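You operate a simulated robot arm through the tools that you are given. There is no shell and no other tool. Be economical: measure what you need, move in short steps, check, and stop when the job is done.

The job below is to be done with a simulated robot arm. You get a single attempt, and the scene is never put back.

JOB
Zero the height gauge with the steel block, then put the block back.
Fine: block in the sliding tray, tray in, steel pin down on it, ZERO button once; leave the tray out.

The check looks at the end state, three seconds after you hand in, the way a careful person would. Anything else that was tipped, shoved, dropped, spilled or broken makes it a failure.

ROBOT AND FRAMES
A 7-joint arm with a two-finger parallel gripper, fixed in place. Base frame: the origin is at the foot of the arm, x ahead of it, y to its left, z up; the work surface is at about z = 0. Readings come in mm, degrees, newtons and seconds.
With the tool pointing down near the work surface it reaches from about 240 to 620 mm from the base axis. Its first joint turns from -66.0 to 66.0 degrees. Payload 2.6 kg.
Tool frame: the origin (TCP) lies between the finger pads and is the grasp point; the fingertips stand 30 mm ahead of it; z points along the fingers, y is the line along which they close. Largest opening 94 mm; finger width 28, thickness 10; the body of the gripper, 50 by 96 mm, starts 55 mm behind the TCP.
Orientation is that of the tool frame in the base frame, as [roll, pitch, yaw] about the fixed x, y, z axes, in that order (R = Rz(yaw) Ry(pitch) Rx(roll)). With the fingers straight down and closing along the base's y, the tool's x points along the base's -x, its y along +y and its z along -z.

CONTROLS
- The arm moves only by the tool nudge_tool. Its argument "series" is a list of rows, each a list of 7 numbers: the shift along the base's x, y, z in units of 250 mm (1.0 is 250 mm), then the turn, a rotation vector about the base's x, y, z in units of 180 degrees (1.0 is 180 degrees), then the finger opening in mm, from 0 to 94. In form: [[tx, ty, tz, wx, wy, wz, hand], ...]. A call has 1 to 20 rows; each row is the pose to reach, as a shift and turn from the pose commanded when the call began. A call with a number of a shift or a turn outside -1 to 1 is refused whole. Each row takes 0.2 s and may step no farther than 50 mm and 8.6 degrees from the row before; otherwise, or with a gripper value out of range, the whole call is refused. Where a pose cannot be reached the arm comes as near as it can. A force on the tool above 40 N (or 10 N above the force at the start of the call, whichever is more), or a blocked arm, ends the call early, and 0.2 s more pass. The fingers move at their own pace (about 72 mm/s each) and stop on an object; they squeeze with about 22 N. The grip force told is the motor's: it shows also when the fingers shut on nothing. Time passes only in rows, and 0.2 s behind the last, so rows that repeat a pose let the fingers close. It gives the time, the measured TCP pose, the force on the tool (base axes), the opening and the grip force at its end, in the units of the frame above (readings bear some noise).
- Cameras (640 x 400 px; columns grow to the right, rows downward): "scene" is fixed at [28.9, 422.7, 571.8]; the picture's right is [-0.84, -0.54, 0.00], its down [-0.26, 0.41, -0.87] and it looks along [0.47, -0.74, -0.49] (base axes); focal length 267 px, centre (320, 200). "wrist" rides on the gripper at [-37, 0, -58] in the tool frame; the picture's right is [0.00, -1.00, 0.00], its down [0.97, 0.00, -0.24] and it looks along [0.24, 0.00, 0.97] (tool axes); focal length 218 px, centre (320, 200). There is no depth. A picture from a camera that has moved, and an enlarged one, comes with that camera's place and axes in the base frame and with its lens.
- grab_frame(camera): a new picture of that camera. It takes no simulated time.
- enlarge(camera, box): a new picture of the part [left, top, right, bottom] of that camera's present view, enlarged. It takes no simulated time.
- hand_in(): hands the job in; it is judged then, once.

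Go step by step. Nothing tells you positions but the pictures and the camera data: compare them with the known pose of the tool, close in by small moves and look again before you grip or let go. The budget is 120 turns and 76 pictures, counting those below and the enlarged ones. Unless the task says otherwise, let go and move clear before handing in, and close with one line.

The tools are called after "Call:" by a JSON object that holds its "api" and its "payload". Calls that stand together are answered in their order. nudge_tool: Moves the arm, as the interface text tells. Its arguments: {"type":"object","properties":{"series":{"type":"array","items":{"type":"array","items":{"type":"number"}}}},"required":["series"]} The other tools are called the same way: grab_frame (camera) takes a picture; enlarge (camera, box) takes an enlarged picture of a part of a camera's view; hand_in () hands the job in.

At the start:

```text
t: 0.0
tool_pos: [358.6, 41.1, 374.3]
orientation: [179.9, 0.0, -179.8]
wrist_force: [-0.2, 0.2, -0.3]
width: 93.8
grip_force: 0.1
```

scene: 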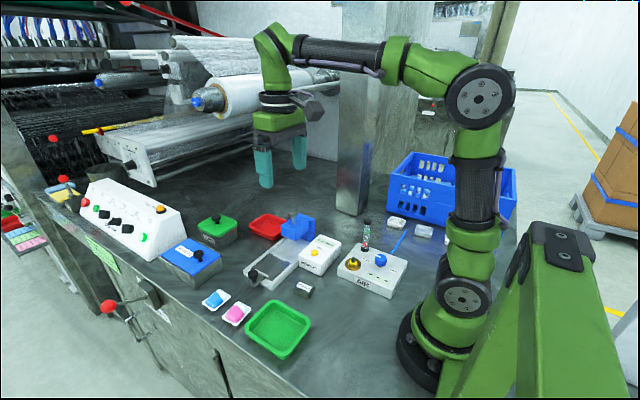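
wrist: 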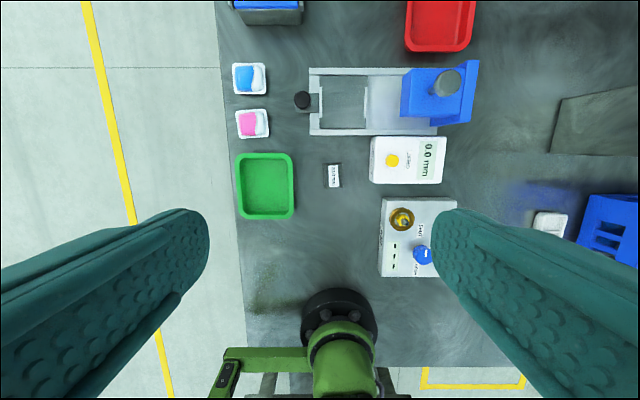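

I see a sliding tray with a black knob, a blue gauge bridge, a white display box with a yellow button, a small labelled block, and a control box with two knobs. I'll look closer before moving.

Call:
{"api": "enlarge", "payload": {"camera": "wrist", "box": [220, 50, 480, 290]}}

Call:
{"api": "enlarge", "payload": {"camera": "scene", "box": [230, 190, 430, 315]}}

```text
1.67 times, centred on (350, 170) of wrist
camera zoom: at [395.8, 41.0, 433.1], right [0.0, -1.0, 0.0], down [-0.97, 0.0, 0.24], along [-0.24, 0.0, -0.97], focal length 364 px, centre (270, 250)
```

zoom: 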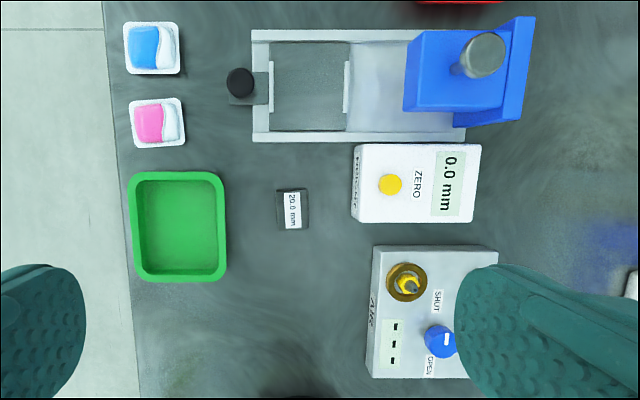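

```text
3.20 times, centred on (330, 252) of scene
camera zoom: at [28.9, 422.7, 571.8], right [-0.84, -0.54, 0.0], down [-0.26, 0.41, -0.87], along [0.47, -0.74, -0.49], focal length 855 px, centre (288, 32)
```

zoom: 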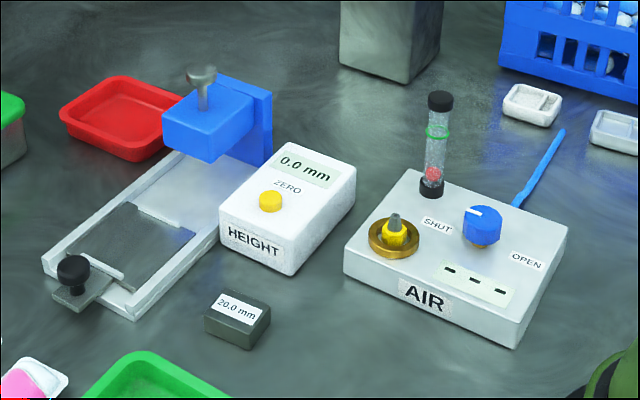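

The block (20.0 mm) is near (342, 17), the tray knob near (474, 72), the yellow button near (371, -87), and the pin sits over the blue bridge. I'll move lower for better measurement.

Call:
{"api": "nudge_tool", "payload": {"series": [[0.02, -0.06, -0.15, 0, 0, 0, 94], [0.04, -0.12, -0.3, 0, 0, 0, 94], [0.06, -0.18, -0.45, 0, 0, 0, 94], [0.06, -0.24, -0.55, 0, 0, 0, 94]]}}

Call:
{"api": "grab_frame", "payload": {"camera": "wrist"}}

```text
t: 1.0
tool_pos: [373.3, -16.9, 234.0]
orientation: [-180.0, 0.0, 179.9]
wrist_force: [0.3, 0.1, 0.2]
width: 94.0
grip_force: 0.0
```

```text
71 pictures are left
camera wrist: at [410.2, -17.7, 292.8], right [0.0, -1.0, 0.0], down [-0.97, 0.0, 0.24], along [-0.24, 0.0, -0.97], focal length 218 px, centre (320, 200)
```

wrist: 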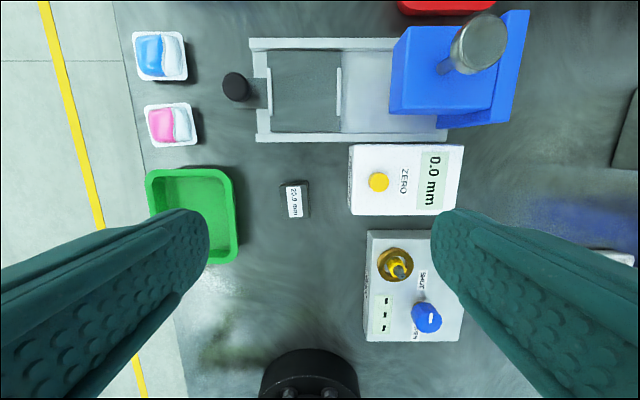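

The pin head triangulates to about (468, -110, 150), and the block to about (343, 15). I'll go down over the block to measure it.

Call:
{"api": "nudge_tool", "payload": {"series": [[-0.04, 0.05, -0.15, 0, 0, 0, 94], [-0.08, 0.1, -0.3, 0, 0, 0, 94], [-0.12, 0.13, -0.46, 0, 0, 0, 94], [-0.12, 0.13, -0.46, 0, 0, 0, 94]]}}

Call:
{"api": "grab_frame", "payload": {"camera": "wrist"}}

Call:
{"api": "enlarge", "payload": {"camera": "scene", "box": [240, 190, 350, 260]}}

```text
t: 2.0
tool_pos: [343.5, 13.2, 120.8]
orientation: [-180.0, 0.0, 180.0]
wrist_force: [-0.1, -0.1, 0.4]
width: 93.8
grip_force: 0.0
```

```text
70 pictures are left
camera wrist: at [380.8, 13.2, 178.5], right [0.0, -1.0, 0.0], down [-0.97, 0.0, 0.24], along [-0.24, 0.0, -0.97], focal length 218 px, centre (320, 200)
```

wrist: 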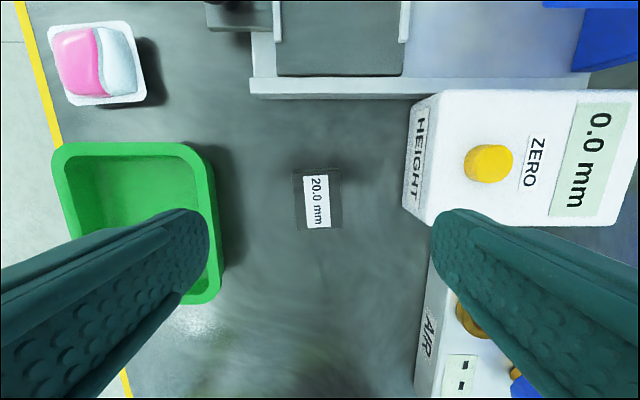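

```text
5.71 times, centred on (295, 225) of scene
camera zoom: at [28.9, 422.7, 571.8], right [-0.84, -0.54, 0.0], down [-0.26, 0.41, -0.87], along [0.47, -0.74, -0.49], focal length 1527 px, centre (463, 57)
```

zoom: 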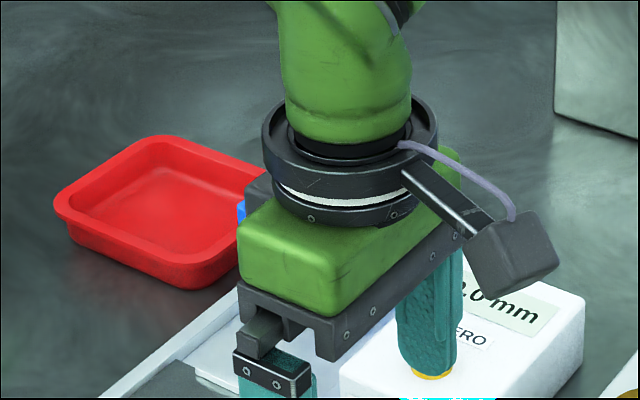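

The block is about 36 x 44 mm, centred near (341.8, 15.4) with yaw about +3°. I'll align, descend with a narrower opening, and check before gripping.

Call:
{"api": "nudge_tool", "payload": {"series": [[-0.007, 0.008, -0.06, 0, 0, 0.018, 60], [-0.007, 0.008, -0.16, 0, 0, 0.018, 60], [-0.007, 0.008, -0.24, 0, 0, 0.018, 60], [-0.007, 0.008, -0.3, 0, 0, 0.018, 60], [-0.007, 0.008, -0.34, 0, 0, 0.018, 60], [-0.007, 0.008, -0.34, 0, 0, 0.018, 60]]}}

Call:
{"api": "grab_frame", "payload": {"camera": "wrist"}}

Call:
{"api": "grab_frame", "payload": {"camera": "scene"}}

```text
t: 3.4
tool_pos: [340.1, 16.2, 38.8]
orientation: [-179.9, 0.0, -176.8]
wrist_force: [0.4, 0.3, -0.4]
width: 59.9
grip_force: 0.0
```

```text
68 pictures are left
camera wrist: at [376.5, 18.1, 96.0], right [0.06, -1.0, 0.0], down [-0.97, -0.05, 0.24], along [-0.24, -0.01, -0.97], focal length 218 px, centre (320, 200)
```

wrist: 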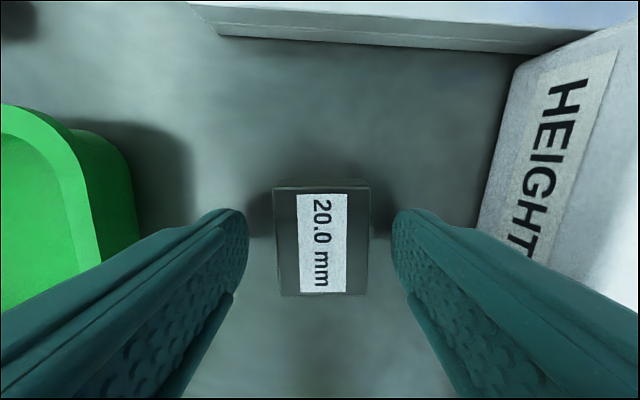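

```text
67 pictures are left
```

scene: 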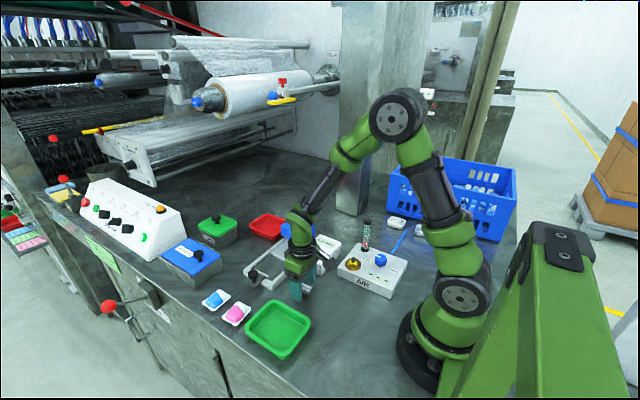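

The fingers straddle the block, and it is centred and aligned. I'll lower a few mm and grip.

Call:
{"api": "nudge_tool", "payload": {"series": [[0, 0, -0.014, 0, 0, 0, 60], [0, 0, -0.014, 0, 0, 0, 30], [0, 0, -0.014, 0, 0, 0, 20], [0, 0, -0.014, 0, 0, 0, 20], [0, 0, -0.014, 0, 0, 0, 20]]}}

```text
t: 4.6
tool_pos: [339.9, 15.2, 34.8]
orientation: [-180.0, 0.0, -176.8]
wrist_force: [0.1, 0.2, -0.7]
width: 35.8
grip_force: 22.0
```

The block is gripped (35.8 mm wide). I'll lift it and move over the tray for a look.

Call:
{"api": "nudge_tool", "payload": {"series": [[0, 0, 0.1, 0, 0, 0, 20], [0, 0, 0.25, 0, 0, 0, 20], [0, 0, 0.4, 0, 0, -0.009, 20], [0.12, 0, 0.45, 0, 0, -0.018, 20], [0.25, 0, 0.45, 0, 0, -0.018, 20], [0.38, -0.02, 0.45, 0, 0, -0.018, 20], [0.38, -0.02, 0.45, 0, 0, -0.018, 20]]}}

Call:
{"api": "grab_frame", "payload": {"camera": "wrist"}}

Call:
{"api": "enlarge", "payload": {"camera": "scene", "box": [220, 190, 380, 290]}}

```text
t: 6.2
tool_pos: [438.9, 11.7, 148.9]
orientation: [-179.9, 0.0, 179.9]
wrist_force: [-0.8, -0.3, -1.7]
width: 35.8
grip_force: 21.6
```

```text
66 pictures are left
camera wrist: at [476.3, 12.1, 205.6], right [0.0, -1.0, 0.0], down [-0.97, 0.0, 0.24], along [-0.24, 0.0, -0.97], focal length 218 px, centre (320, 200)
```

wrist: 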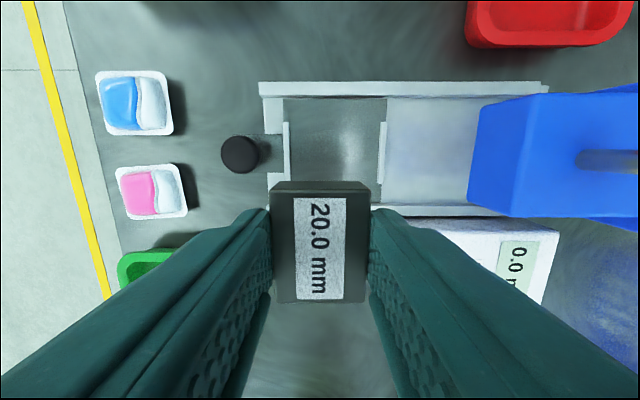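

```text
4.00 times, centred on (300, 240) of scene
camera zoom: at [28.9, 422.7, 571.8], right [-0.84, -0.54, 0.0], down [-0.26, 0.41, -0.87], along [0.47, -0.74, -0.49], focal length 1069 px, centre (400, 40)
```

zoom: 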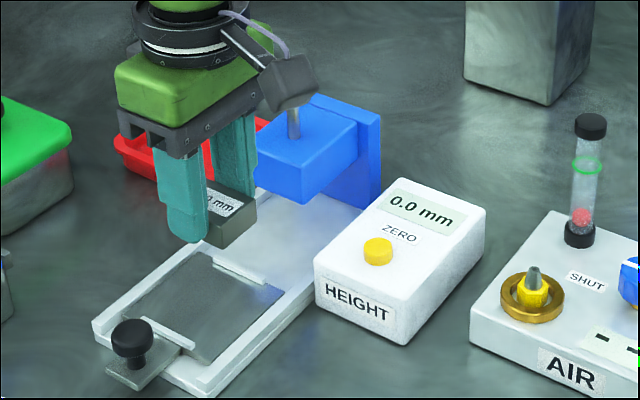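

The tray interior is centred near (470, -1) between two low lips. I'll go above it and lower to just over the floor.

Call:
{"api": "nudge_tool", "payload": {"series": [[0.132, -0.046, 0, 0, 0, 0, 20], [0.132, -0.046, -0.1, 0, 0, 0, 20], [0.132, -0.046, -0.2, 0, 0, 0, 20], [0.132, -0.046, -0.3, 0, 0, 0, 20], [0.132, -0.046, -0.37, 0, 0, 0, 20], [0.132, -0.046, -0.37, 0, 0, 0, 20]]}}

Call:
{"api": "grab_frame", "payload": {"camera": "wrist"}}

Call:
{"api": "enlarge", "payload": {"camera": "scene", "box": [220, 190, 380, 290]}}

```text
t: 7.6
tool_pos: [470.6, -2.5, 52.1]
orientation: [180.0, 0.0, 179.9]
wrist_force: [0.4, -0.1, -0.8]
width: 35.5
grip_force: 21.8
```

```text
64 pictures are left
camera wrist: at [507.8, -1.5, 110.7], right [0.0, -1.0, 0.0], down [-0.97, 0.0, 0.24], along [-0.24, 0.0, -0.97], focal length 218 px, centre (320, 200)
```

wrist: 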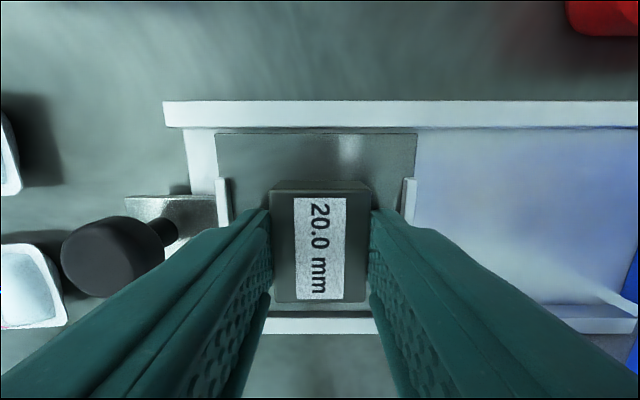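

```text
4.00 times, centred on (300, 240) of scene
camera zoom: at [28.9, 422.7, 571.8], right [-0.84, -0.54, 0.0], down [-0.26, 0.41, -0.87], along [0.47, -0.74, -0.49], focal length 1069 px, centre (400, 40)
```

zoom: 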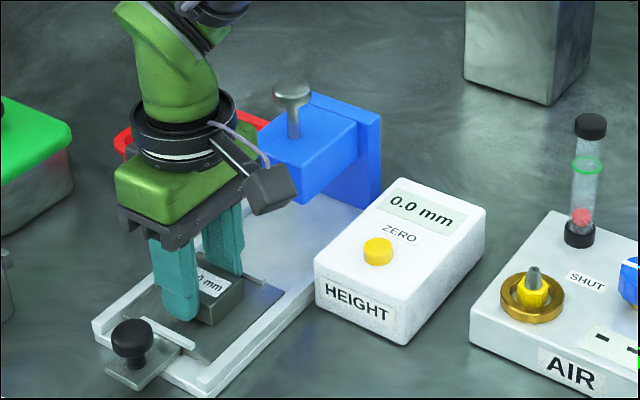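

The block is centred over the tray floor, between the lips. I'll lower in small steps, watching the force.

Call:
{"api": "nudge_tool", "payload": {"series": [[-0.006, 0.004, -0.02, 0, 0, 0, 20], [-0.006, 0.004, -0.04, 0, 0, 0, 20], [-0.006, 0.004, -0.04, 0, 0, 0, 20]]}}

Call:
{"api": "enlarge", "payload": {"camera": "scene", "box": [235, 235, 315, 285]}}

```text
t: 8.3
tool_pos: [471.7, -1.1, 48.7]
orientation: [-179.9, 0.5, -179.9]
wrist_force: [-1.7, -1.5, 3.8]
width: 35.8
grip_force: 22.0
stopped in row 3: the force on the tool passed its limit (the readings are from after the stop); the commanded pose is now the measured one
```

```text
8.00 times, centred on (275, 260) of scene
camera zoom: at [28.9, 422.7, 571.8], right [-0.84, -0.54, 0.0], down [-0.26, 0.41, -0.87], along [0.47, -0.74, -0.49], focal length 2138 px, centre (680, -280)
```

zoom: 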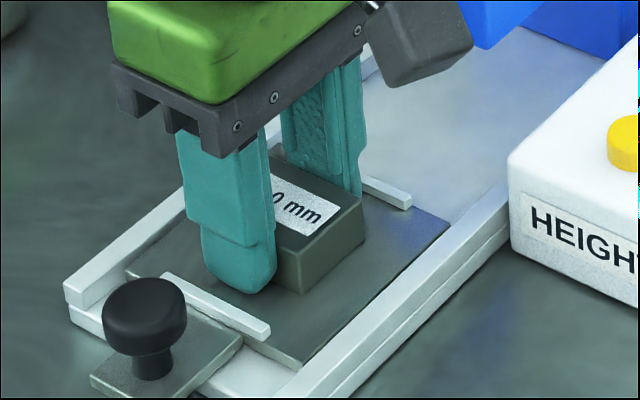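

The block has touched the tray floor (force stop, about z 14). I'll release and rise.

Call:
{"api": "nudge_tool", "payload": {"series": [[0, 0, 0, 0, 0, 0, 46], [0, 0, 0, 0, 0, 0, 46], [0, 0, 0.04, 0, 0, 0, 46], [0, 0, 0.12, 0, 0, 0, 46], [0, 0, 0.25, 0, 0, 0, 46], [0, 0, 0.4, 0, 0, 0, 46]]}}

Call:
{"api": "grab_frame", "payload": {"camera": "wrist"}}

Call:
{"api": "enlarge", "payload": {"camera": "scene", "box": [235, 205, 347, 275]}}

```text
t: 9.7
tool_pos: [471.1, 0.4, 150.3]
orientation: [-179.9, 0.5, 180.0]
wrist_force: [0.3, 0.5, -0.5]
width: 45.9
grip_force: 0.1
```

```text
61 pictures are left
camera wrist: at [508.6, 0.7, 207.3], right [0.0, -1.0, 0.0], down [-0.97, 0.0, 0.23], along [-0.23, 0.0, -0.97], focal length 218 px, centre (320, 200)
```

wrist: 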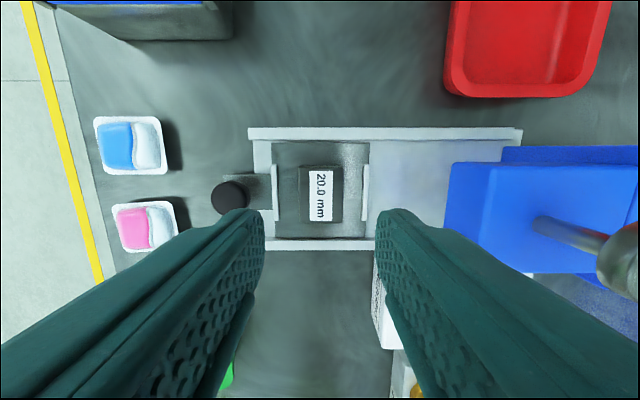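

```text
5.71 times, centred on (291, 240) of scene
camera zoom: at [28.9, 422.7, 571.8], right [-0.84, -0.54, 0.0], down [-0.26, 0.41, -0.87], along [0.47, -0.74, -0.49], focal length 1527 px, centre (486, -29)
```

zoom: 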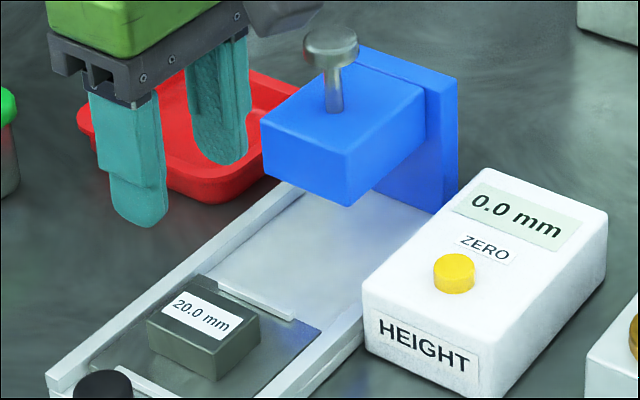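

The block is seated well in the tray. Now I'll turn the gripper 90° (camera to the +y side, away from the bridge) while moving over the knob near (470, 70).

Call:
{"api": "nudge_tool", "payload": {"series": [[0, 0.05, 0, 0, 0, 0.0455, 46], [0, 0.1, 0, 0, 0, 0.091, 46], [0, 0.15, 0, 0, 0, 0.1365, 46], [0, 0.2, 0, 0, 0, 0.182, 46], [0, 0.25, 0, 0, 0, 0.2275, 46], [0, 0.28, 0, 0, 0, 0.273, 46], [0, 0.28, 0, 0, 0, 0.3185, 46], [0, 0.28, 0, 0, 0, 0.364, 46], [0, 0.28, 0, 0, 0, 0.4095, 46], [0, 0.28, 0, 0, 0, 0.455, 46], [0, 0.28, 0, 0, 0, 0.5, 46], [0, 0.28, 0, 0, 0, 0.5, 46]]}}

Call:
{"api": "grab_frame", "payload": {"camera": "wrist"}}

```text
t: 12.3
tool_pos: [472.7, 71.2, 147.8]
orientation: [-179.8, 0.5, -89.9]
wrist_force: [-0.6, 0.1, 0.2]
width: 45.9
grip_force: 0.0
```

```text
59 pictures are left
camera wrist: at [471.5, 106.4, 205.7], right [1.0, 0.0, 0.0], down [0.0, -0.97, 0.23], along [0.0, -0.23, -0.97], focal length 218 px, centre (320, 200)
```

wrist: 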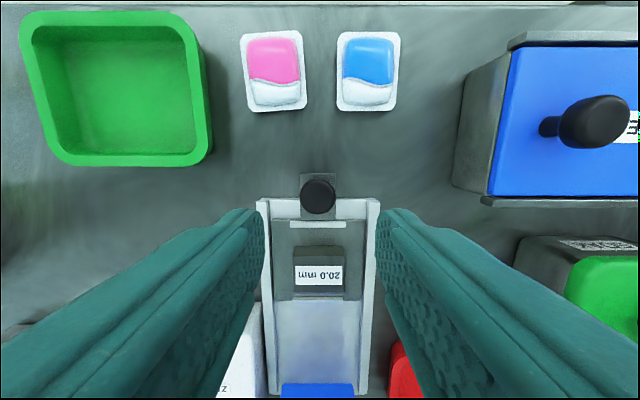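

The knob is centred at about (470, 71), top at z≈43. I'll descend with the fingers astride it.

Call:
{"api": "nudge_tool", "payload": {"series": [[-0.005, 0, -0.1, 0, 0, 0, 46], [-0.005, 0, -0.2, 0, 0, 0, 46], [-0.005, 0, -0.3, 0, 0, 0, 46], [-0.005, 0, -0.365, 0, 0, 0, 46], [-0.005, 0, -0.365, 0, 0, 0, 46]]}}

Call:
{"api": "grab_frame", "payload": {"camera": "wrist"}}

Call:
{"api": "enlarge", "payload": {"camera": "scene", "box": [215, 225, 327, 295]}}

```text
t: 13.5
tool_pos: [469.1, 69.9, 57.2]
orientation: [-179.8, 0.5, -90.0]
wrist_force: [-0.5, -1.5, -0.1]
width: 45.8
grip_force: 0.1
```

```text
58 pictures are left
camera wrist: at [469.6, 107.0, 114.9], right [1.0, 0.0, 0.0], down [0.0, -0.97, 0.23], along [0.0, -0.23, -0.97], focal length 218 px, centre (320, 200)
```

wrist: 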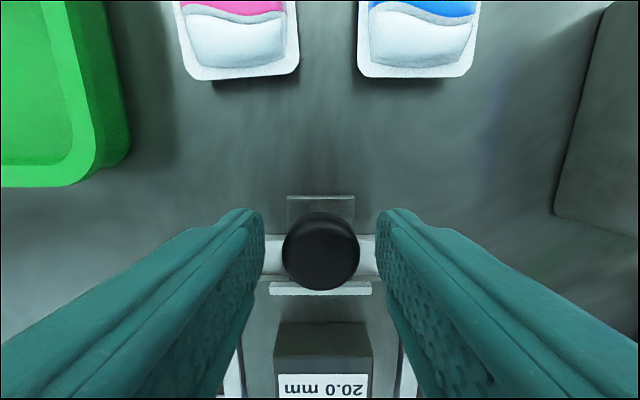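

```text
5.71 times, centred on (271, 260) of scene
camera zoom: at [28.9, 422.7, 571.8], right [-0.84, -0.54, 0.0], down [-0.26, 0.41, -0.87], along [0.47, -0.74, -0.49], focal length 1527 px, centre (600, -143)
```

zoom: 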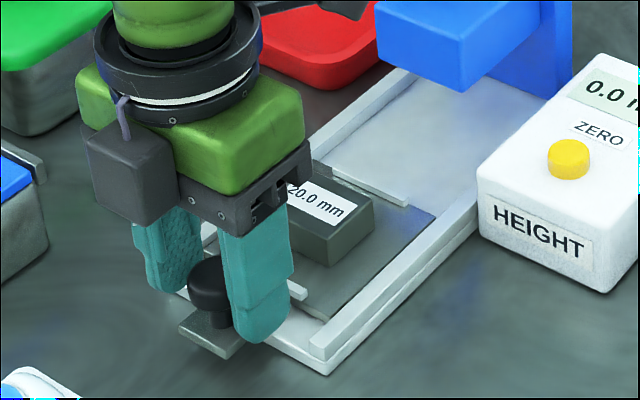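

The fingers straddle the knob cleanly. I'll grip it and start sliding the tray in.

Call:
{"api": "nudge_tool", "payload": {"series": [[0, 0, 0, 0, 0, 0, 20], [0, 0, 0, 0, 0, 0, 16], [0, 0, 0, 0, 0, 0, 16], [0, -0.04, 0, 0, 0, 0, 16], [0, -0.08, 0, 0, 0, 0, 16], [0, -0.12, 0, 0, 0, 0, 16]]}}

Call:
{"api": "enlarge", "payload": {"camera": "scene", "box": [215, 195, 375, 295]}}

```text
t: 14.9
tool_pos: [470.2, 39.2, 57.1]
orientation: [180.0, 0.5, -90.2]
wrist_force: [0.5, 0.5, 0.2]
width: 27.3
grip_force: 44.8
```

```text
4.00 times, centred on (295, 245) of scene
camera zoom: at [28.9, 422.7, 571.8], right [-0.84, -0.54, 0.0], down [-0.26, 0.41, -0.87], along [0.47, -0.74, -0.49], focal length 1069 px, centre (420, 20)
```

zoom: 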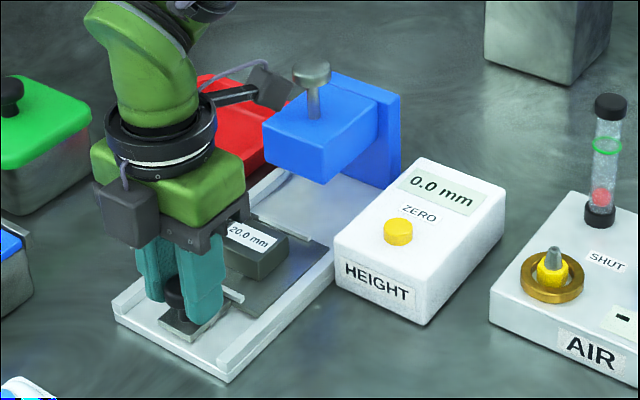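

The tray slides, but the bracket sticking out of the wrist points at the pin head and would strike it. I'll open, turn back 45° so it passes beside the pin, and look.

Call:
{"api": "nudge_tool", "payload": {"series": [[0, 0, 0, 0, 0, 0, 44], [0, 0, 0, 0, 0, 0, 44], [0, 0, 0, 0, 0, -0.045, 44], [0, 0, 0, 0, 0, -0.09, 44], [0, 0, 0, 0, 0, -0.135, 44], [0, 0, 0, 0, 0, -0.18, 44], [0, 0, 0, 0, 0, -0.22, 44], [0, 0, 0, 0, 0, -0.25, 44], [0, 0, 0, 0, 0, -0.25, 44]]}}

Call:
{"api": "grab_frame", "payload": {"camera": "wrist"}}

Call:
{"api": "enlarge", "payload": {"camera": "scene", "box": [215, 195, 375, 295]}}

```text
t: 16.9
tool_pos: [469.2, 40.1, 57.0]
orientation: [180.0, 0.5, -135.1]
wrist_force: [-0.3, 0.1, -0.2]
width: 44.3
grip_force: 0.1
```

```text
55 pictures are left
camera wrist: at [495.8, 65.7, 115.2], right [0.71, -0.71, 0.0], down [-0.69, -0.69, 0.23], along [-0.16, -0.16, -0.97], focal length 218 px, centre (320, 200)
```

wrist: 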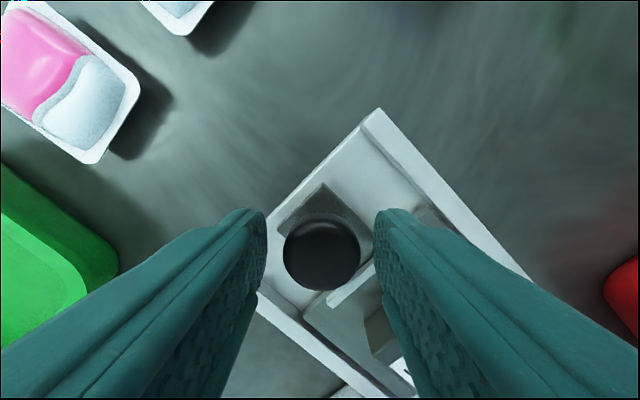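

```text
4.00 times, centred on (295, 245) of scene
camera zoom: at [28.9, 422.7, 571.8], right [-0.84, -0.54, 0.0], down [-0.26, 0.41, -0.87], along [0.47, -0.74, -0.49], focal length 1069 px, centre (420, 20)
```

zoom: 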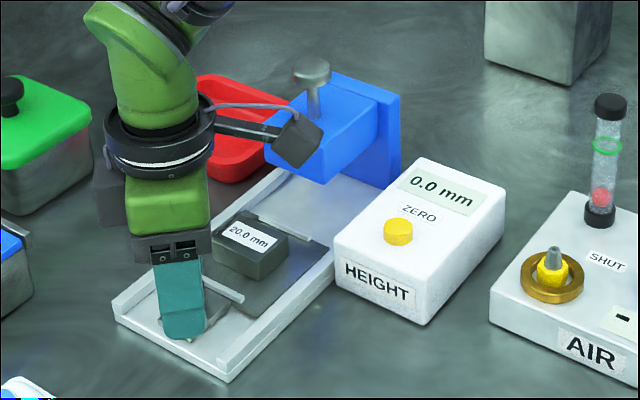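

The bracket now points over the gauge box side, clear of the pin. I'll regrip and push further.

Call:
{"api": "nudge_tool", "payload": {"series": [[0, 0, 0, 0, 0, 0, 20], [0, 0, 0, 0, 0, 0, 16], [0, 0, 0, 0, 0, 0, 16], [0, -0.04, 0, 0, 0, 0, 16], [0, -0.08, 0, 0, 0, 0, 16], [0, -0.12, 0, 0, 0, 0, 16], [0, -0.16, 0, 0, 0, 0, 16], [0, -0.2, 0, 0, 0, 0, 16], [0, -0.2, 0, 0, 0, 0, 16]]}}

Call:
{"api": "grab_frame", "payload": {"camera": "wrist"}}

Call:
{"api": "enlarge", "payload": {"camera": "scene", "box": [235, 195, 363, 275]}}

```text
t: 18.9
tool_pos: [470.6, -11.6, 57.0]
orientation: [180.0, 0.5, -135.2]
wrist_force: [-15.9, 0.8, 20.5]
width: 27.0
grip_force: 44.7
```

```text
53 pictures are left
camera wrist: at [496.1, 14.6, 115.1], right [0.71, -0.71, 0.0], down [-0.69, -0.69, 0.23], along [-0.16, -0.16, -0.97], focal length 218 px, centre (320, 200)
```

wrist: 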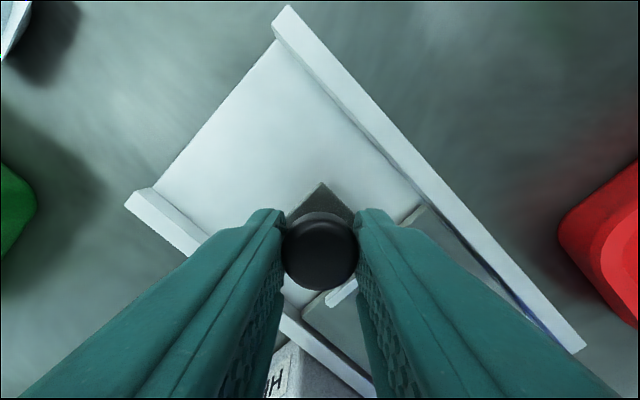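

```text
5.00 times, centred on (299, 235) of scene
camera zoom: at [28.8, 422.7, 571.8], right [-0.84, -0.54, 0.0], down [-0.26, 0.41, -0.87], along [0.47, -0.74, -0.49], focal length 1336 px, centre (425, 25)
```

zoom: 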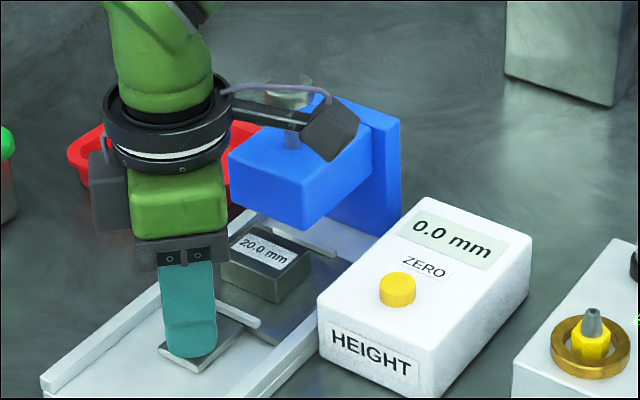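

There is some side force (about 16 N in x and 20 N up). I'll hold still and read again before going on.

Call:
{"api": "nudge_tool", "payload": {"series": [[0, 0, 0, 0, 0, 0, 16], [0, 0, 0, 0, 0, 0, 16]]}}

Call:
{"api": "enlarge", "payload": {"camera": "scene", "box": [250, 195, 330, 245]}}

```text
t: 19.5
tool_pos: [471.4, -11.8, 56.5]
orientation: [180.0, 0.4, -135.1]
wrist_force: [-17.4, -0.7, 21.3]
width: 27.0
grip_force: 44.7
```

```text
8.00 times, centred on (290, 220) of scene
camera zoom: at [28.7, 422.7, 571.8], right [-0.84, -0.54, 0.0], down [-0.26, 0.41, -0.87], along [0.47, -0.74, -0.49], focal length 2138 px, centre (560, 40)
```

zoom: 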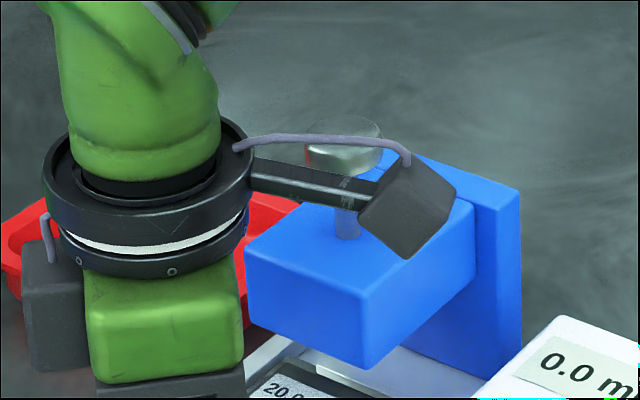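

I suspect strain from the grip on the knob. I'll open slightly to see whether the force goes.

Call:
{"api": "nudge_tool", "payload": {"series": [[0, 0, 0, 0, 0, 0, 32], [0, 0, 0, 0, 0, 0, 32]]}}

Call:
{"api": "grab_frame", "payload": {"camera": "wrist"}}

```text
t: 20.1
tool_pos: [470.3, -10.0, 57.0]
orientation: [-180.0, 0.5, -135.0]
wrist_force: [0.4, -0.8, -0.4]
width: 32.0
grip_force: 0.0
```

```text
50 pictures are left
camera wrist: at [496.5, 14.7, 114.6], right [0.71, -0.71, 0.0], down [-0.69, -0.69, 0.23], along [-0.16, -0.16, -0.97], focal length 218 px, centre (320, 200)
```

wrist: 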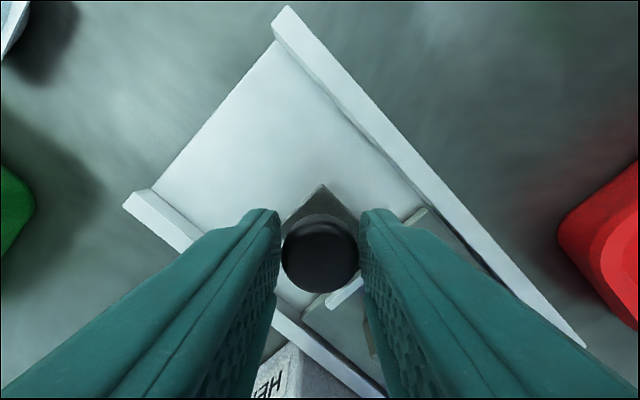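

That was only grip strain; the surroundings are clear. The bridge top (z≈113) is about level with the gripper body, so I'll regrip 5 mm higher and push slowly.

Call:
{"api": "nudge_tool", "payload": {"series": [[0, 0, 0.02, 0, 0, 0, 32], [0, 0, 0.02, 0, 0, 0, 24], [0, 0, 0.02, 0, 0, 0, 24], [0, -0.02, 0.02, 0, 0, 0, 24], [0, -0.04, 0.02, 0, 0, 0, 24], [0, -0.06, 0.02, 0, 0, 0, 24]]}}

Call:
{"api": "enlarge", "payload": {"camera": "scene", "box": [250, 195, 362, 265]}}

```text
t: 21.5
tool_pos: [471.6, -26.0, 61.9]
orientation: [-179.8, 0.5, -135.1]
wrist_force: [6.0, 1.6, 1.9]
width: 27.0
grip_force: 44.8
```

```text
5.71 times, centred on (306, 230) of scene
camera zoom: at [28.9, 422.7, 571.8], right [-0.84, -0.54, 0.0], down [-0.26, 0.41, -0.87], along [0.47, -0.74, -0.49], focal length 1527 px, centre (400, 29)
```

zoom: 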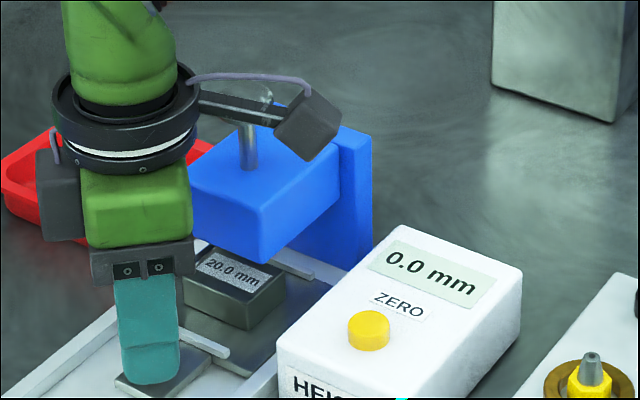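

It is moving freely. I'll continue slowly in.

Call:
{"api": "nudge_tool", "payload": {"series": [[0, -0.014, 0, 0, 0, 0, 24], [0, -0.028, 0, 0, 0, 0, 24], [0, -0.042, 0, 0, 0, 0, 24], [0, -0.042, 0, 0, 0, 0, 24]]}}

Call:
{"api": "grab_frame", "payload": {"camera": "wrist"}}

Call:
{"api": "enlarge", "payload": {"camera": "scene", "box": [250, 195, 362, 265]}}

```text
t: 22.5
tool_pos: [470.1, -36.3, 60.9]
orientation: [-180.0, 0.5, -135.0]
wrist_force: [0.4, 0.8, 4.3]
width: 27.1
grip_force: 45.0
```

```text
48 pictures are left
camera wrist: at [496.6, -9.8, 120.0], right [0.71, -0.71, 0.0], down [-0.69, -0.69, 0.23], along [-0.16, -0.16, -0.97], focal length 218 px, centre (320, 200)
```

wrist: 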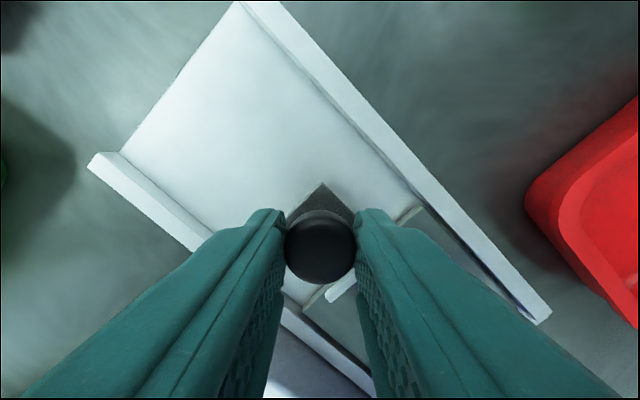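

```text
5.71 times, centred on (306, 230) of scene
camera zoom: at [28.8, 422.7, 571.8], right [-0.84, -0.54, 0.0], down [-0.26, 0.41, -0.87], along [0.47, -0.74, -0.49], focal length 1527 px, centre (400, 29)
```

zoom: 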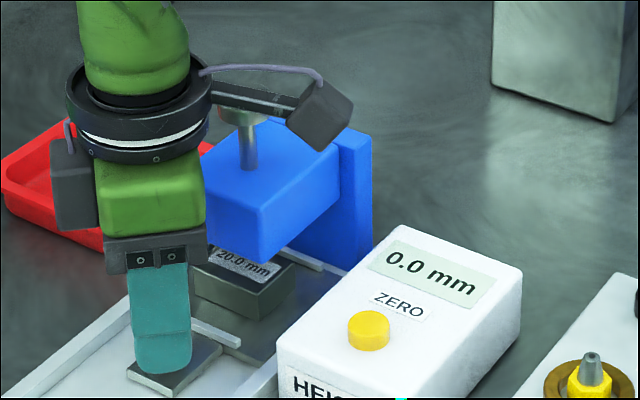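

No end stop felt yet; by my estimate the block is at y≈-108 and the pin at about -110. I'll try a few more mm to feel for the stop.

Call:
{"api": "nudge_tool", "payload": {"series": [[0, -0.008, 0, 0, 0, 0, 24], [0, -0.016, 0, 0, 0, 0, 24], [0, -0.016, 0, 0, 0, 0, 24]]}}

```text
t: 23.3
tool_pos: [470.1, -39.8, 62.4]
orientation: [180.0, 0.5, -135.0]
wrist_force: [-0.8, -0.2, 6.0]
width: 27.1
grip_force: 45.0
```

Call:
{"api": "nudge_tool", "payload": {"series": [[0, -0.008, 0, 0, 0, 0, 24], [0, -0.016, 0, 0, 0, 0, 24], [0, -0.016, 0, 0, 0, 0, 24]]}}

Call:
{"api": "enlarge", "payload": {"camera": "scene", "box": [250, 195, 362, 265]}}

```text
t: 24.1
tool_pos: [470.4, -44.4, 61.4]
orientation: [-179.8, 0.5, -134.9]
wrist_force: [6.6, 0.3, 8.1]
width: 27.4
grip_force: 45.1
```

```text
5.71 times, centred on (306, 230) of scene
camera zoom: at [28.8, 422.7, 571.8], right [-0.84, -0.54, 0.0], down [-0.26, 0.41, -0.87], along [0.47, -0.74, -0.49], focal length 1527 px, centre (400, 29)
```

zoom: 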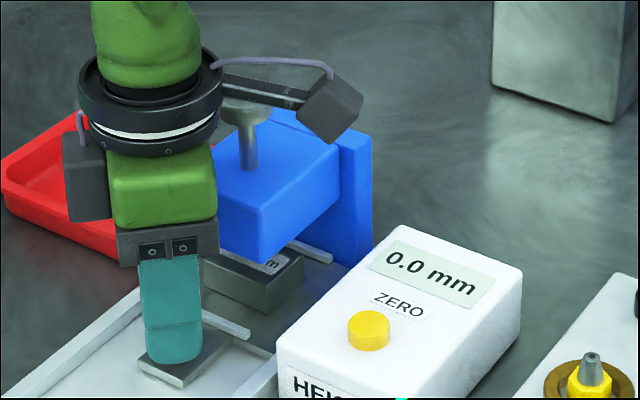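

The force and width changed slightly, perhaps the stop. I'll release, and check the knob relative to the fingers.

Call:
{"api": "nudge_tool", "payload": {"series": [[0, 0, 0, 0, 0, 0, 32], [0, 0, 0, 0, 0, 0, 32]]}}

Call:
{"api": "grab_frame", "payload": {"camera": "wrist"}}

```text
t: 24.7
tool_pos: [470.0, -43.1, 61.1]
orientation: [-180.0, 0.4, -135.1]
wrist_force: [-0.6, -0.1, 0.2]
width: 32.0
grip_force: 0.0
```

```text
45 pictures are left
camera wrist: at [495.7, -17.8, 119.0], right [0.71, -0.71, 0.0], down [-0.69, -0.69, 0.23], along [-0.16, -0.16, -0.97], focal length 218 px, centre (320, 200)
```

wrist: 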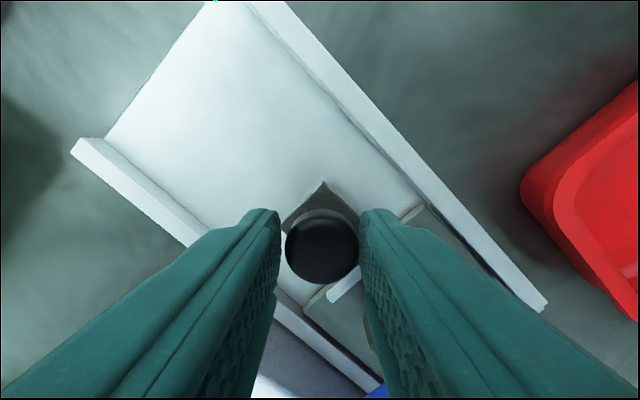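

The knob is essentially at the stop, near y≈-42. I'll rise, back off in +y, and turn to the original yaw to view the pin.

Call:
{"api": "nudge_tool", "payload": {"series": [[0, 0, 0.1, 0, 0, 0, 40], [0, 0.02, 0.25, 0, 0, 0, 40], [0, 0.04, 0.4, 0, 0, 0, 40], [0, 0.06, 0.55, 0, 0, -0.04, 40], [-0.05, 0.06, 0.68, 0, 0, -0.08, 40], [-0.1, 0, 0.68, 0, 0, -0.12, 40], [-0.1, -0.06, 0.68, 0, 0, -0.16, 20], [-0.1, -0.12, 0.68, 0, 0, -0.2, 0], [-0.1, -0.18, 0.68, 0, 0, -0.24, 0], [-0.1, -0.24, 0.68, 0, 0, -0.25, 0], [-0.1, -0.24, 0.68, 0, 0, -0.25, 0]]}}

Call:
{"api": "grab_frame", "payload": {"camera": "wrist"}}

Call:
{"api": "enlarge", "payload": {"camera": "scene", "box": [235, 195, 363, 275]}}

```text
t: 27.1
tool_pos: [446.3, -105.4, 231.6]
orientation: [179.9, 0.5, 179.9]
wrist_force: [-0.3, -0.9, -0.2]
width: 0.1
grip_force: 22.0
```

```text
44 pictures are left
camera wrist: at [482.0, -104.9, 289.2], right [0.0, -1.0, 0.0], down [-0.97, 0.0, 0.23], along [-0.23, 0.0, -0.97], focal length 218 px, centre (320, 200)
```

wrist: 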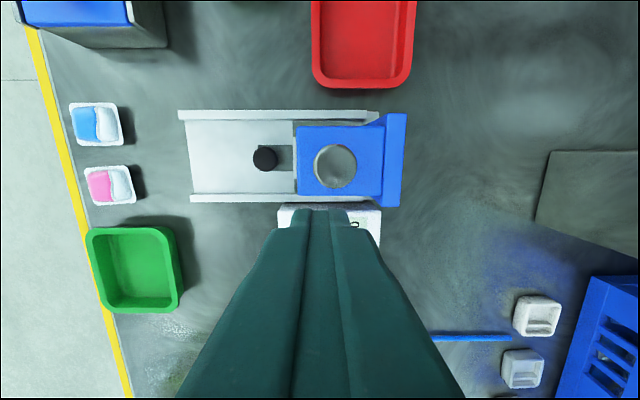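

```text
5.00 times, centred on (299, 235) of scene
camera zoom: at [28.9, 422.7, 571.8], right [-0.84, -0.54, 0.0], down [-0.26, 0.41, -0.87], along [0.47, -0.74, -0.49], focal length 1336 px, centre (425, 25)
```

zoom: 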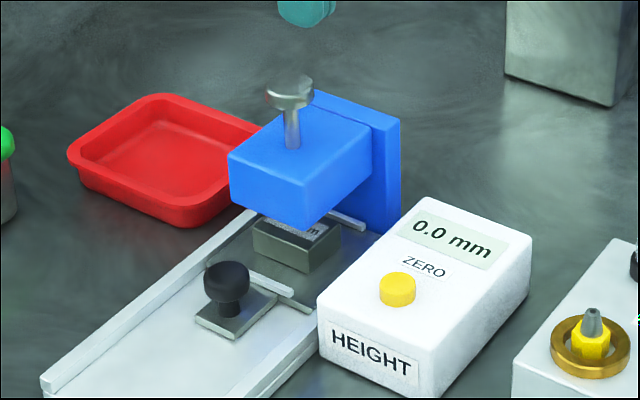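

The pin head is at about (470, -113), and the block sits at about y -115 beneath it. I'll come over the head with fingers closed, just above it.

Call:
{"api": "nudge_tool", "payload": {"series": [[0.05, -0.02, 0, 0, 0, 0, 0], [0.098, -0.034, 0, 0, 0, 0, 0], [0.098, -0.034, -0.1, 0, 0, 0, 0], [0.098, -0.034, -0.18, 0, 0, 0, 0], [0.098, -0.034, -0.18, 0, 0, 0, 0]]}}

Call:
{"api": "grab_frame", "payload": {"camera": "wrist"}}

Call:
{"api": "enlarge", "payload": {"camera": "scene", "box": [235, 175, 363, 255]}}

```text
t: 28.3
tool_pos: [468.2, -115.8, 186.9]
orientation: [180.0, 0.5, 179.9]
wrist_force: [0.1, 0.7, 0.4]
width: 0.0
grip_force: 22.0
```

```text
42 pictures are left
camera wrist: at [504.2, -115.1, 244.4], right [0.0, -1.0, 0.0], down [-0.97, 0.0, 0.23], along [-0.23, 0.0, -0.97], focal length 218 px, centre (320, 200)
```

wrist: 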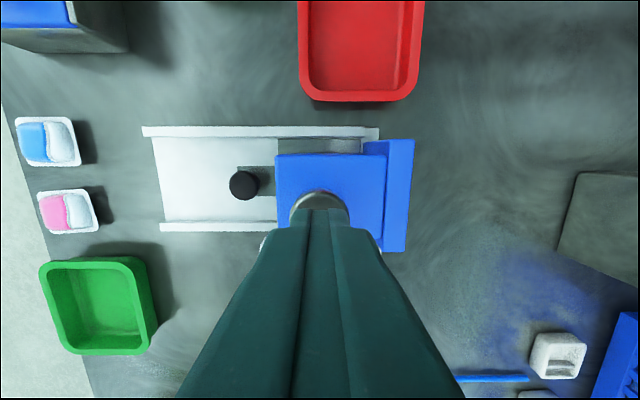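

```text
5.00 times, centred on (299, 215) of scene
camera zoom: at [28.9, 422.7, 571.8], right [-0.84, -0.54, 0.0], down [-0.26, 0.41, -0.87], along [0.47, -0.74, -0.49], focal length 1336 px, centre (425, 125)
```

zoom: 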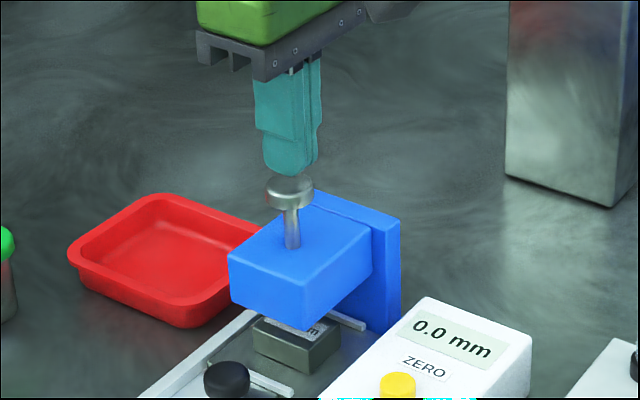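

The fingertips are right above the pin head. I'll press down in small steps.

Call:
{"api": "nudge_tool", "payload": {"series": [[0, 0, -0.016, 0, 0, 0, 0], [0, 0, -0.032, 0, 0, 0, 0], [0, 0, -0.048, 0, 0, 0, 0], [0, 0, -0.064, 0, 0, 0, 0], [0, 0, -0.08, 0, 0, 0, 0]]}}

Call:
{"api": "enlarge", "payload": {"camera": "scene", "box": [235, 195, 363, 275]}}

```text
t: 29.5
tool_pos: [469.3, -112.6, 167.7]
orientation: [-179.8, 0.4, 180.0]
wrist_force: [0.0, -1.2, 1.4]
width: 0.0
grip_force: 21.7
```

```text
5.00 times, centred on (299, 235) of scene
camera zoom: at [28.9, 422.7, 571.8], right [-0.84, -0.54, 0.0], down [-0.26, 0.41, -0.87], along [0.47, -0.74, -0.49], focal length 1336 px, centre (425, 25)
```

zoom: 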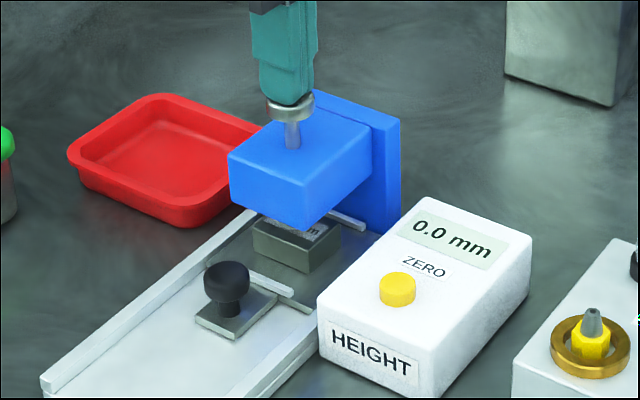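

The pin is moving down with little force. I'll continue.

Call:
{"api": "nudge_tool", "payload": {"series": [[0, 0, -0.016, 0, 0, 0, 0], [0, 0, -0.032, 0, 0, 0, 0], [0, 0, -0.048, 0, 0, 0, 0], [0, 0, -0.064, 0, 0, 0, 0], [0, 0, -0.08, 0, 0, 0, 0]]}}

Call:
{"api": "enlarge", "payload": {"camera": "scene", "box": [235, 195, 363, 275]}}

```text
t: 30.3
tool_pos: [469.3, -112.9, 161.3]
orientation: [180.0, 0.9, 179.6]
wrist_force: [-2.0, 0.6, 3.3]
width: 0.1
grip_force: 22.1
stopped in row 3: the force on the tool passed its limit (the readings are from after the stop); the commanded pose is now the measured one
```

```text
5.00 times, centred on (299, 235) of scene
camera zoom: at [28.9, 422.7, 571.8], right [-0.84, -0.54, 0.0], down [-0.26, 0.41, -0.87], along [0.47, -0.74, -0.49], focal length 1336 px, centre (425, 25)
```

zoom: 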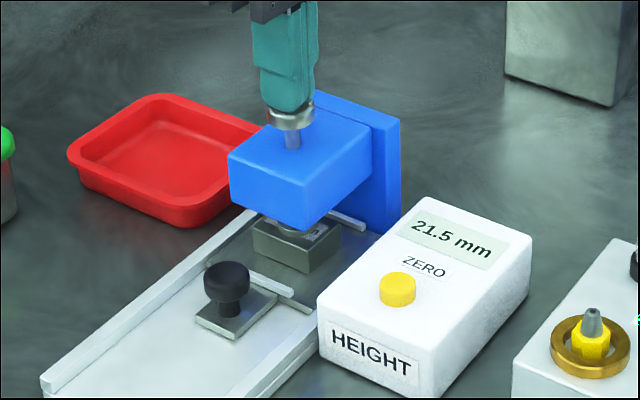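

The pin is on the block and the gauge reads 21.5 mm. I'll lift slowly to see whether the pin stays down.

Call:
{"api": "nudge_tool", "payload": {"series": [[0, 0, 0.02, 0, 0, 0, 0], [0, 0, 0.06, 0, 0, 0, 0], [0, 0, 0.16, 0, 0, 0, 0], [0, 0, 0.2, 0, 0, 0, 0]]}}

Call:
{"api": "enlarge", "payload": {"camera": "scene", "box": [235, 195, 363, 275]}}

Call:
{"api": "grab_frame", "payload": {"camera": "wrist"}}

```text
t: 31.3
tool_pos: [469.1, -112.7, 213.5]
orientation: [179.9, 0.9, 179.7]
wrist_force: [0.8, 0.2, -0.1]
width: 0.2
grip_force: 22.9
```

```text
5.00 times, centred on (299, 235) of scene
camera zoom: at [28.9, 422.7, 571.8], right [-0.84, -0.54, 0.0], down [-0.26, 0.41, -0.87], along [0.47, -0.74, -0.49], focal length 1336 px, centre (425, 25)
```

zoom: 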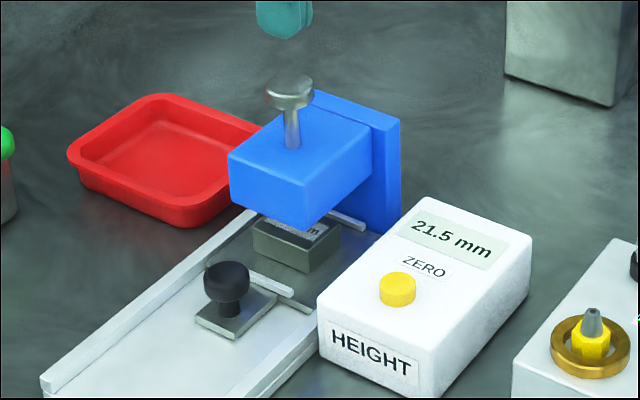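

```text
37 pictures are left
camera wrist: at [504.2, -112.5, 271.7], right [0.0, -1.0, 0.0], down [-0.97, 0.0, 0.23], along [-0.23, 0.0, -0.97], focal length 218 px, centre (320, 200)
```

wrist: 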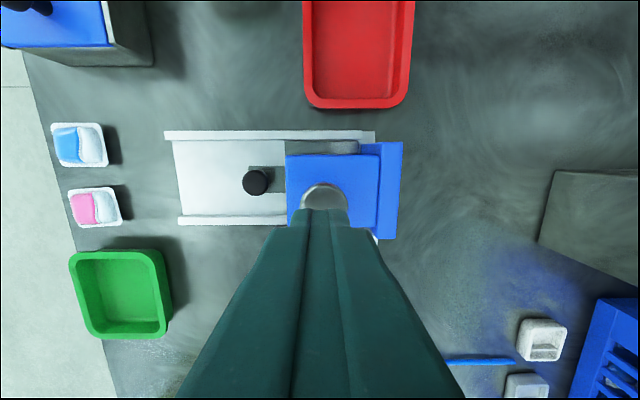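

The pin is sprung: it rose again, and the gauge holds 21.5. Next is the ZERO button, which triangulates to (371.5, -82.5), top z≈54; I'll move above it with fingers closed.

Call:
{"api": "nudge_tool", "payload": {"series": [[-0.13, 0.04, 0, 0, 0, 0, 0], [-0.26, 0.08, 0, 0, 0, 0, 0], [-0.391, 0.122, 0, 0, 0, 0, 0], [-0.391, 0.122, -0.15, 0, 0, 0, 0], [-0.391, 0.122, -0.3, 0, 0, 0, 0], [-0.391, 0.122, -0.42, 0, 0, 0, 0], [-0.391, 0.122, -0.46, 0, 0, 0, 0], [-0.391, 0.122, -0.46, 0, 0, 0, 0]]}}

Call:
{"api": "grab_frame", "payload": {"camera": "wrist"}}

Call:
{"api": "enlarge", "payload": {"camera": "scene", "box": [265, 205, 393, 285]}}

```text
t: 33.1
tool_pos: [370.3, -80.9, 98.8]
orientation: [-180.0, 1.0, 179.8]
wrist_force: [0.5, 1.1, 0.2]
width: 0.0
grip_force: 21.6
```

```text
36 pictures are left
camera wrist: at [406.9, -80.7, 155.8], right [0.0, -1.0, 0.0], down [-0.97, 0.0, 0.23], along [-0.23, 0.0, -0.97], focal length 218 px, centre (320, 200)
```

wrist: 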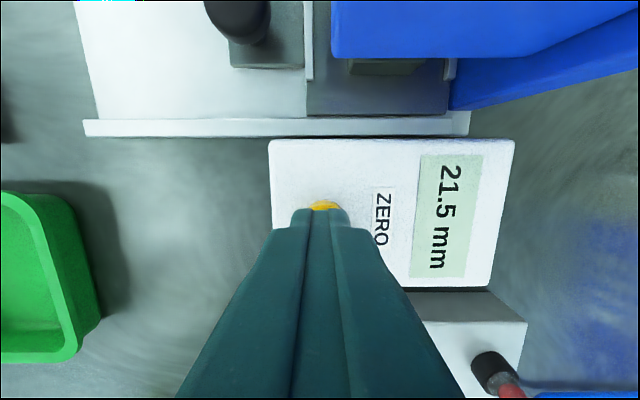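

```text
5.00 times, centred on (329, 245) of scene
camera zoom: at [28.9, 422.7, 571.8], right [-0.84, -0.54, 0.0], down [-0.26, 0.41, -0.87], along [0.47, -0.74, -0.49], focal length 1336 px, centre (275, -25)
```

zoom: 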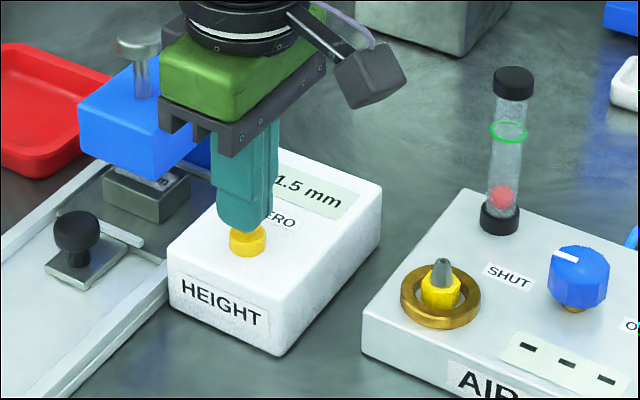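

The fingertips are over the button. I'll press gently in one downward motion.

Call:
{"api": "nudge_tool", "payload": {"series": [[0.004, -0.002, -0.024, 0, 0, 0, 0], [0.004, -0.002, -0.04, 0, 0, 0, 0], [0.004, -0.002, -0.048, 0, 0, 0, 0], [0.004, -0.002, -0.052, 0, 0, 0, 0]]}}

Call:
{"api": "enlarge", "payload": {"camera": "wrist", "box": [220, 100, 540, 300]}}

```text
t: 34.1
tool_pos: [373.1, -81.6, 84.4]
orientation: [180.0, 0.9, 179.7]
wrist_force: [-0.3, -0.4, 1.1]
width: 0.0
grip_force: 22.0
```

```text
2.00 times, centred on (380, 200) of wrist
camera zoom: at [409.1, -81.8, 142.3], right [-0.01, -1.0, 0.0], down [-0.97, 0.01, 0.23], along [-0.23, 0.0, -0.97], focal length 436 px, centre (200, 200)
```

zoom: 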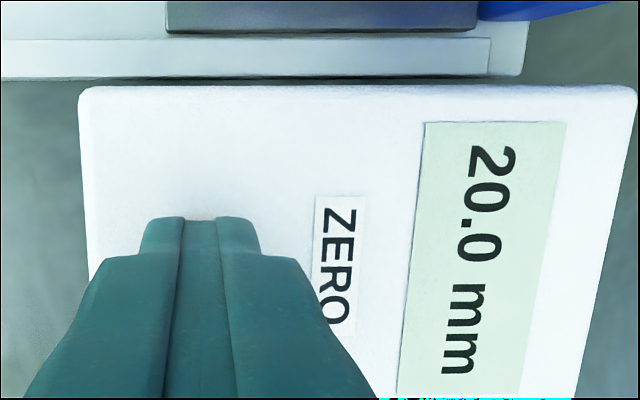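

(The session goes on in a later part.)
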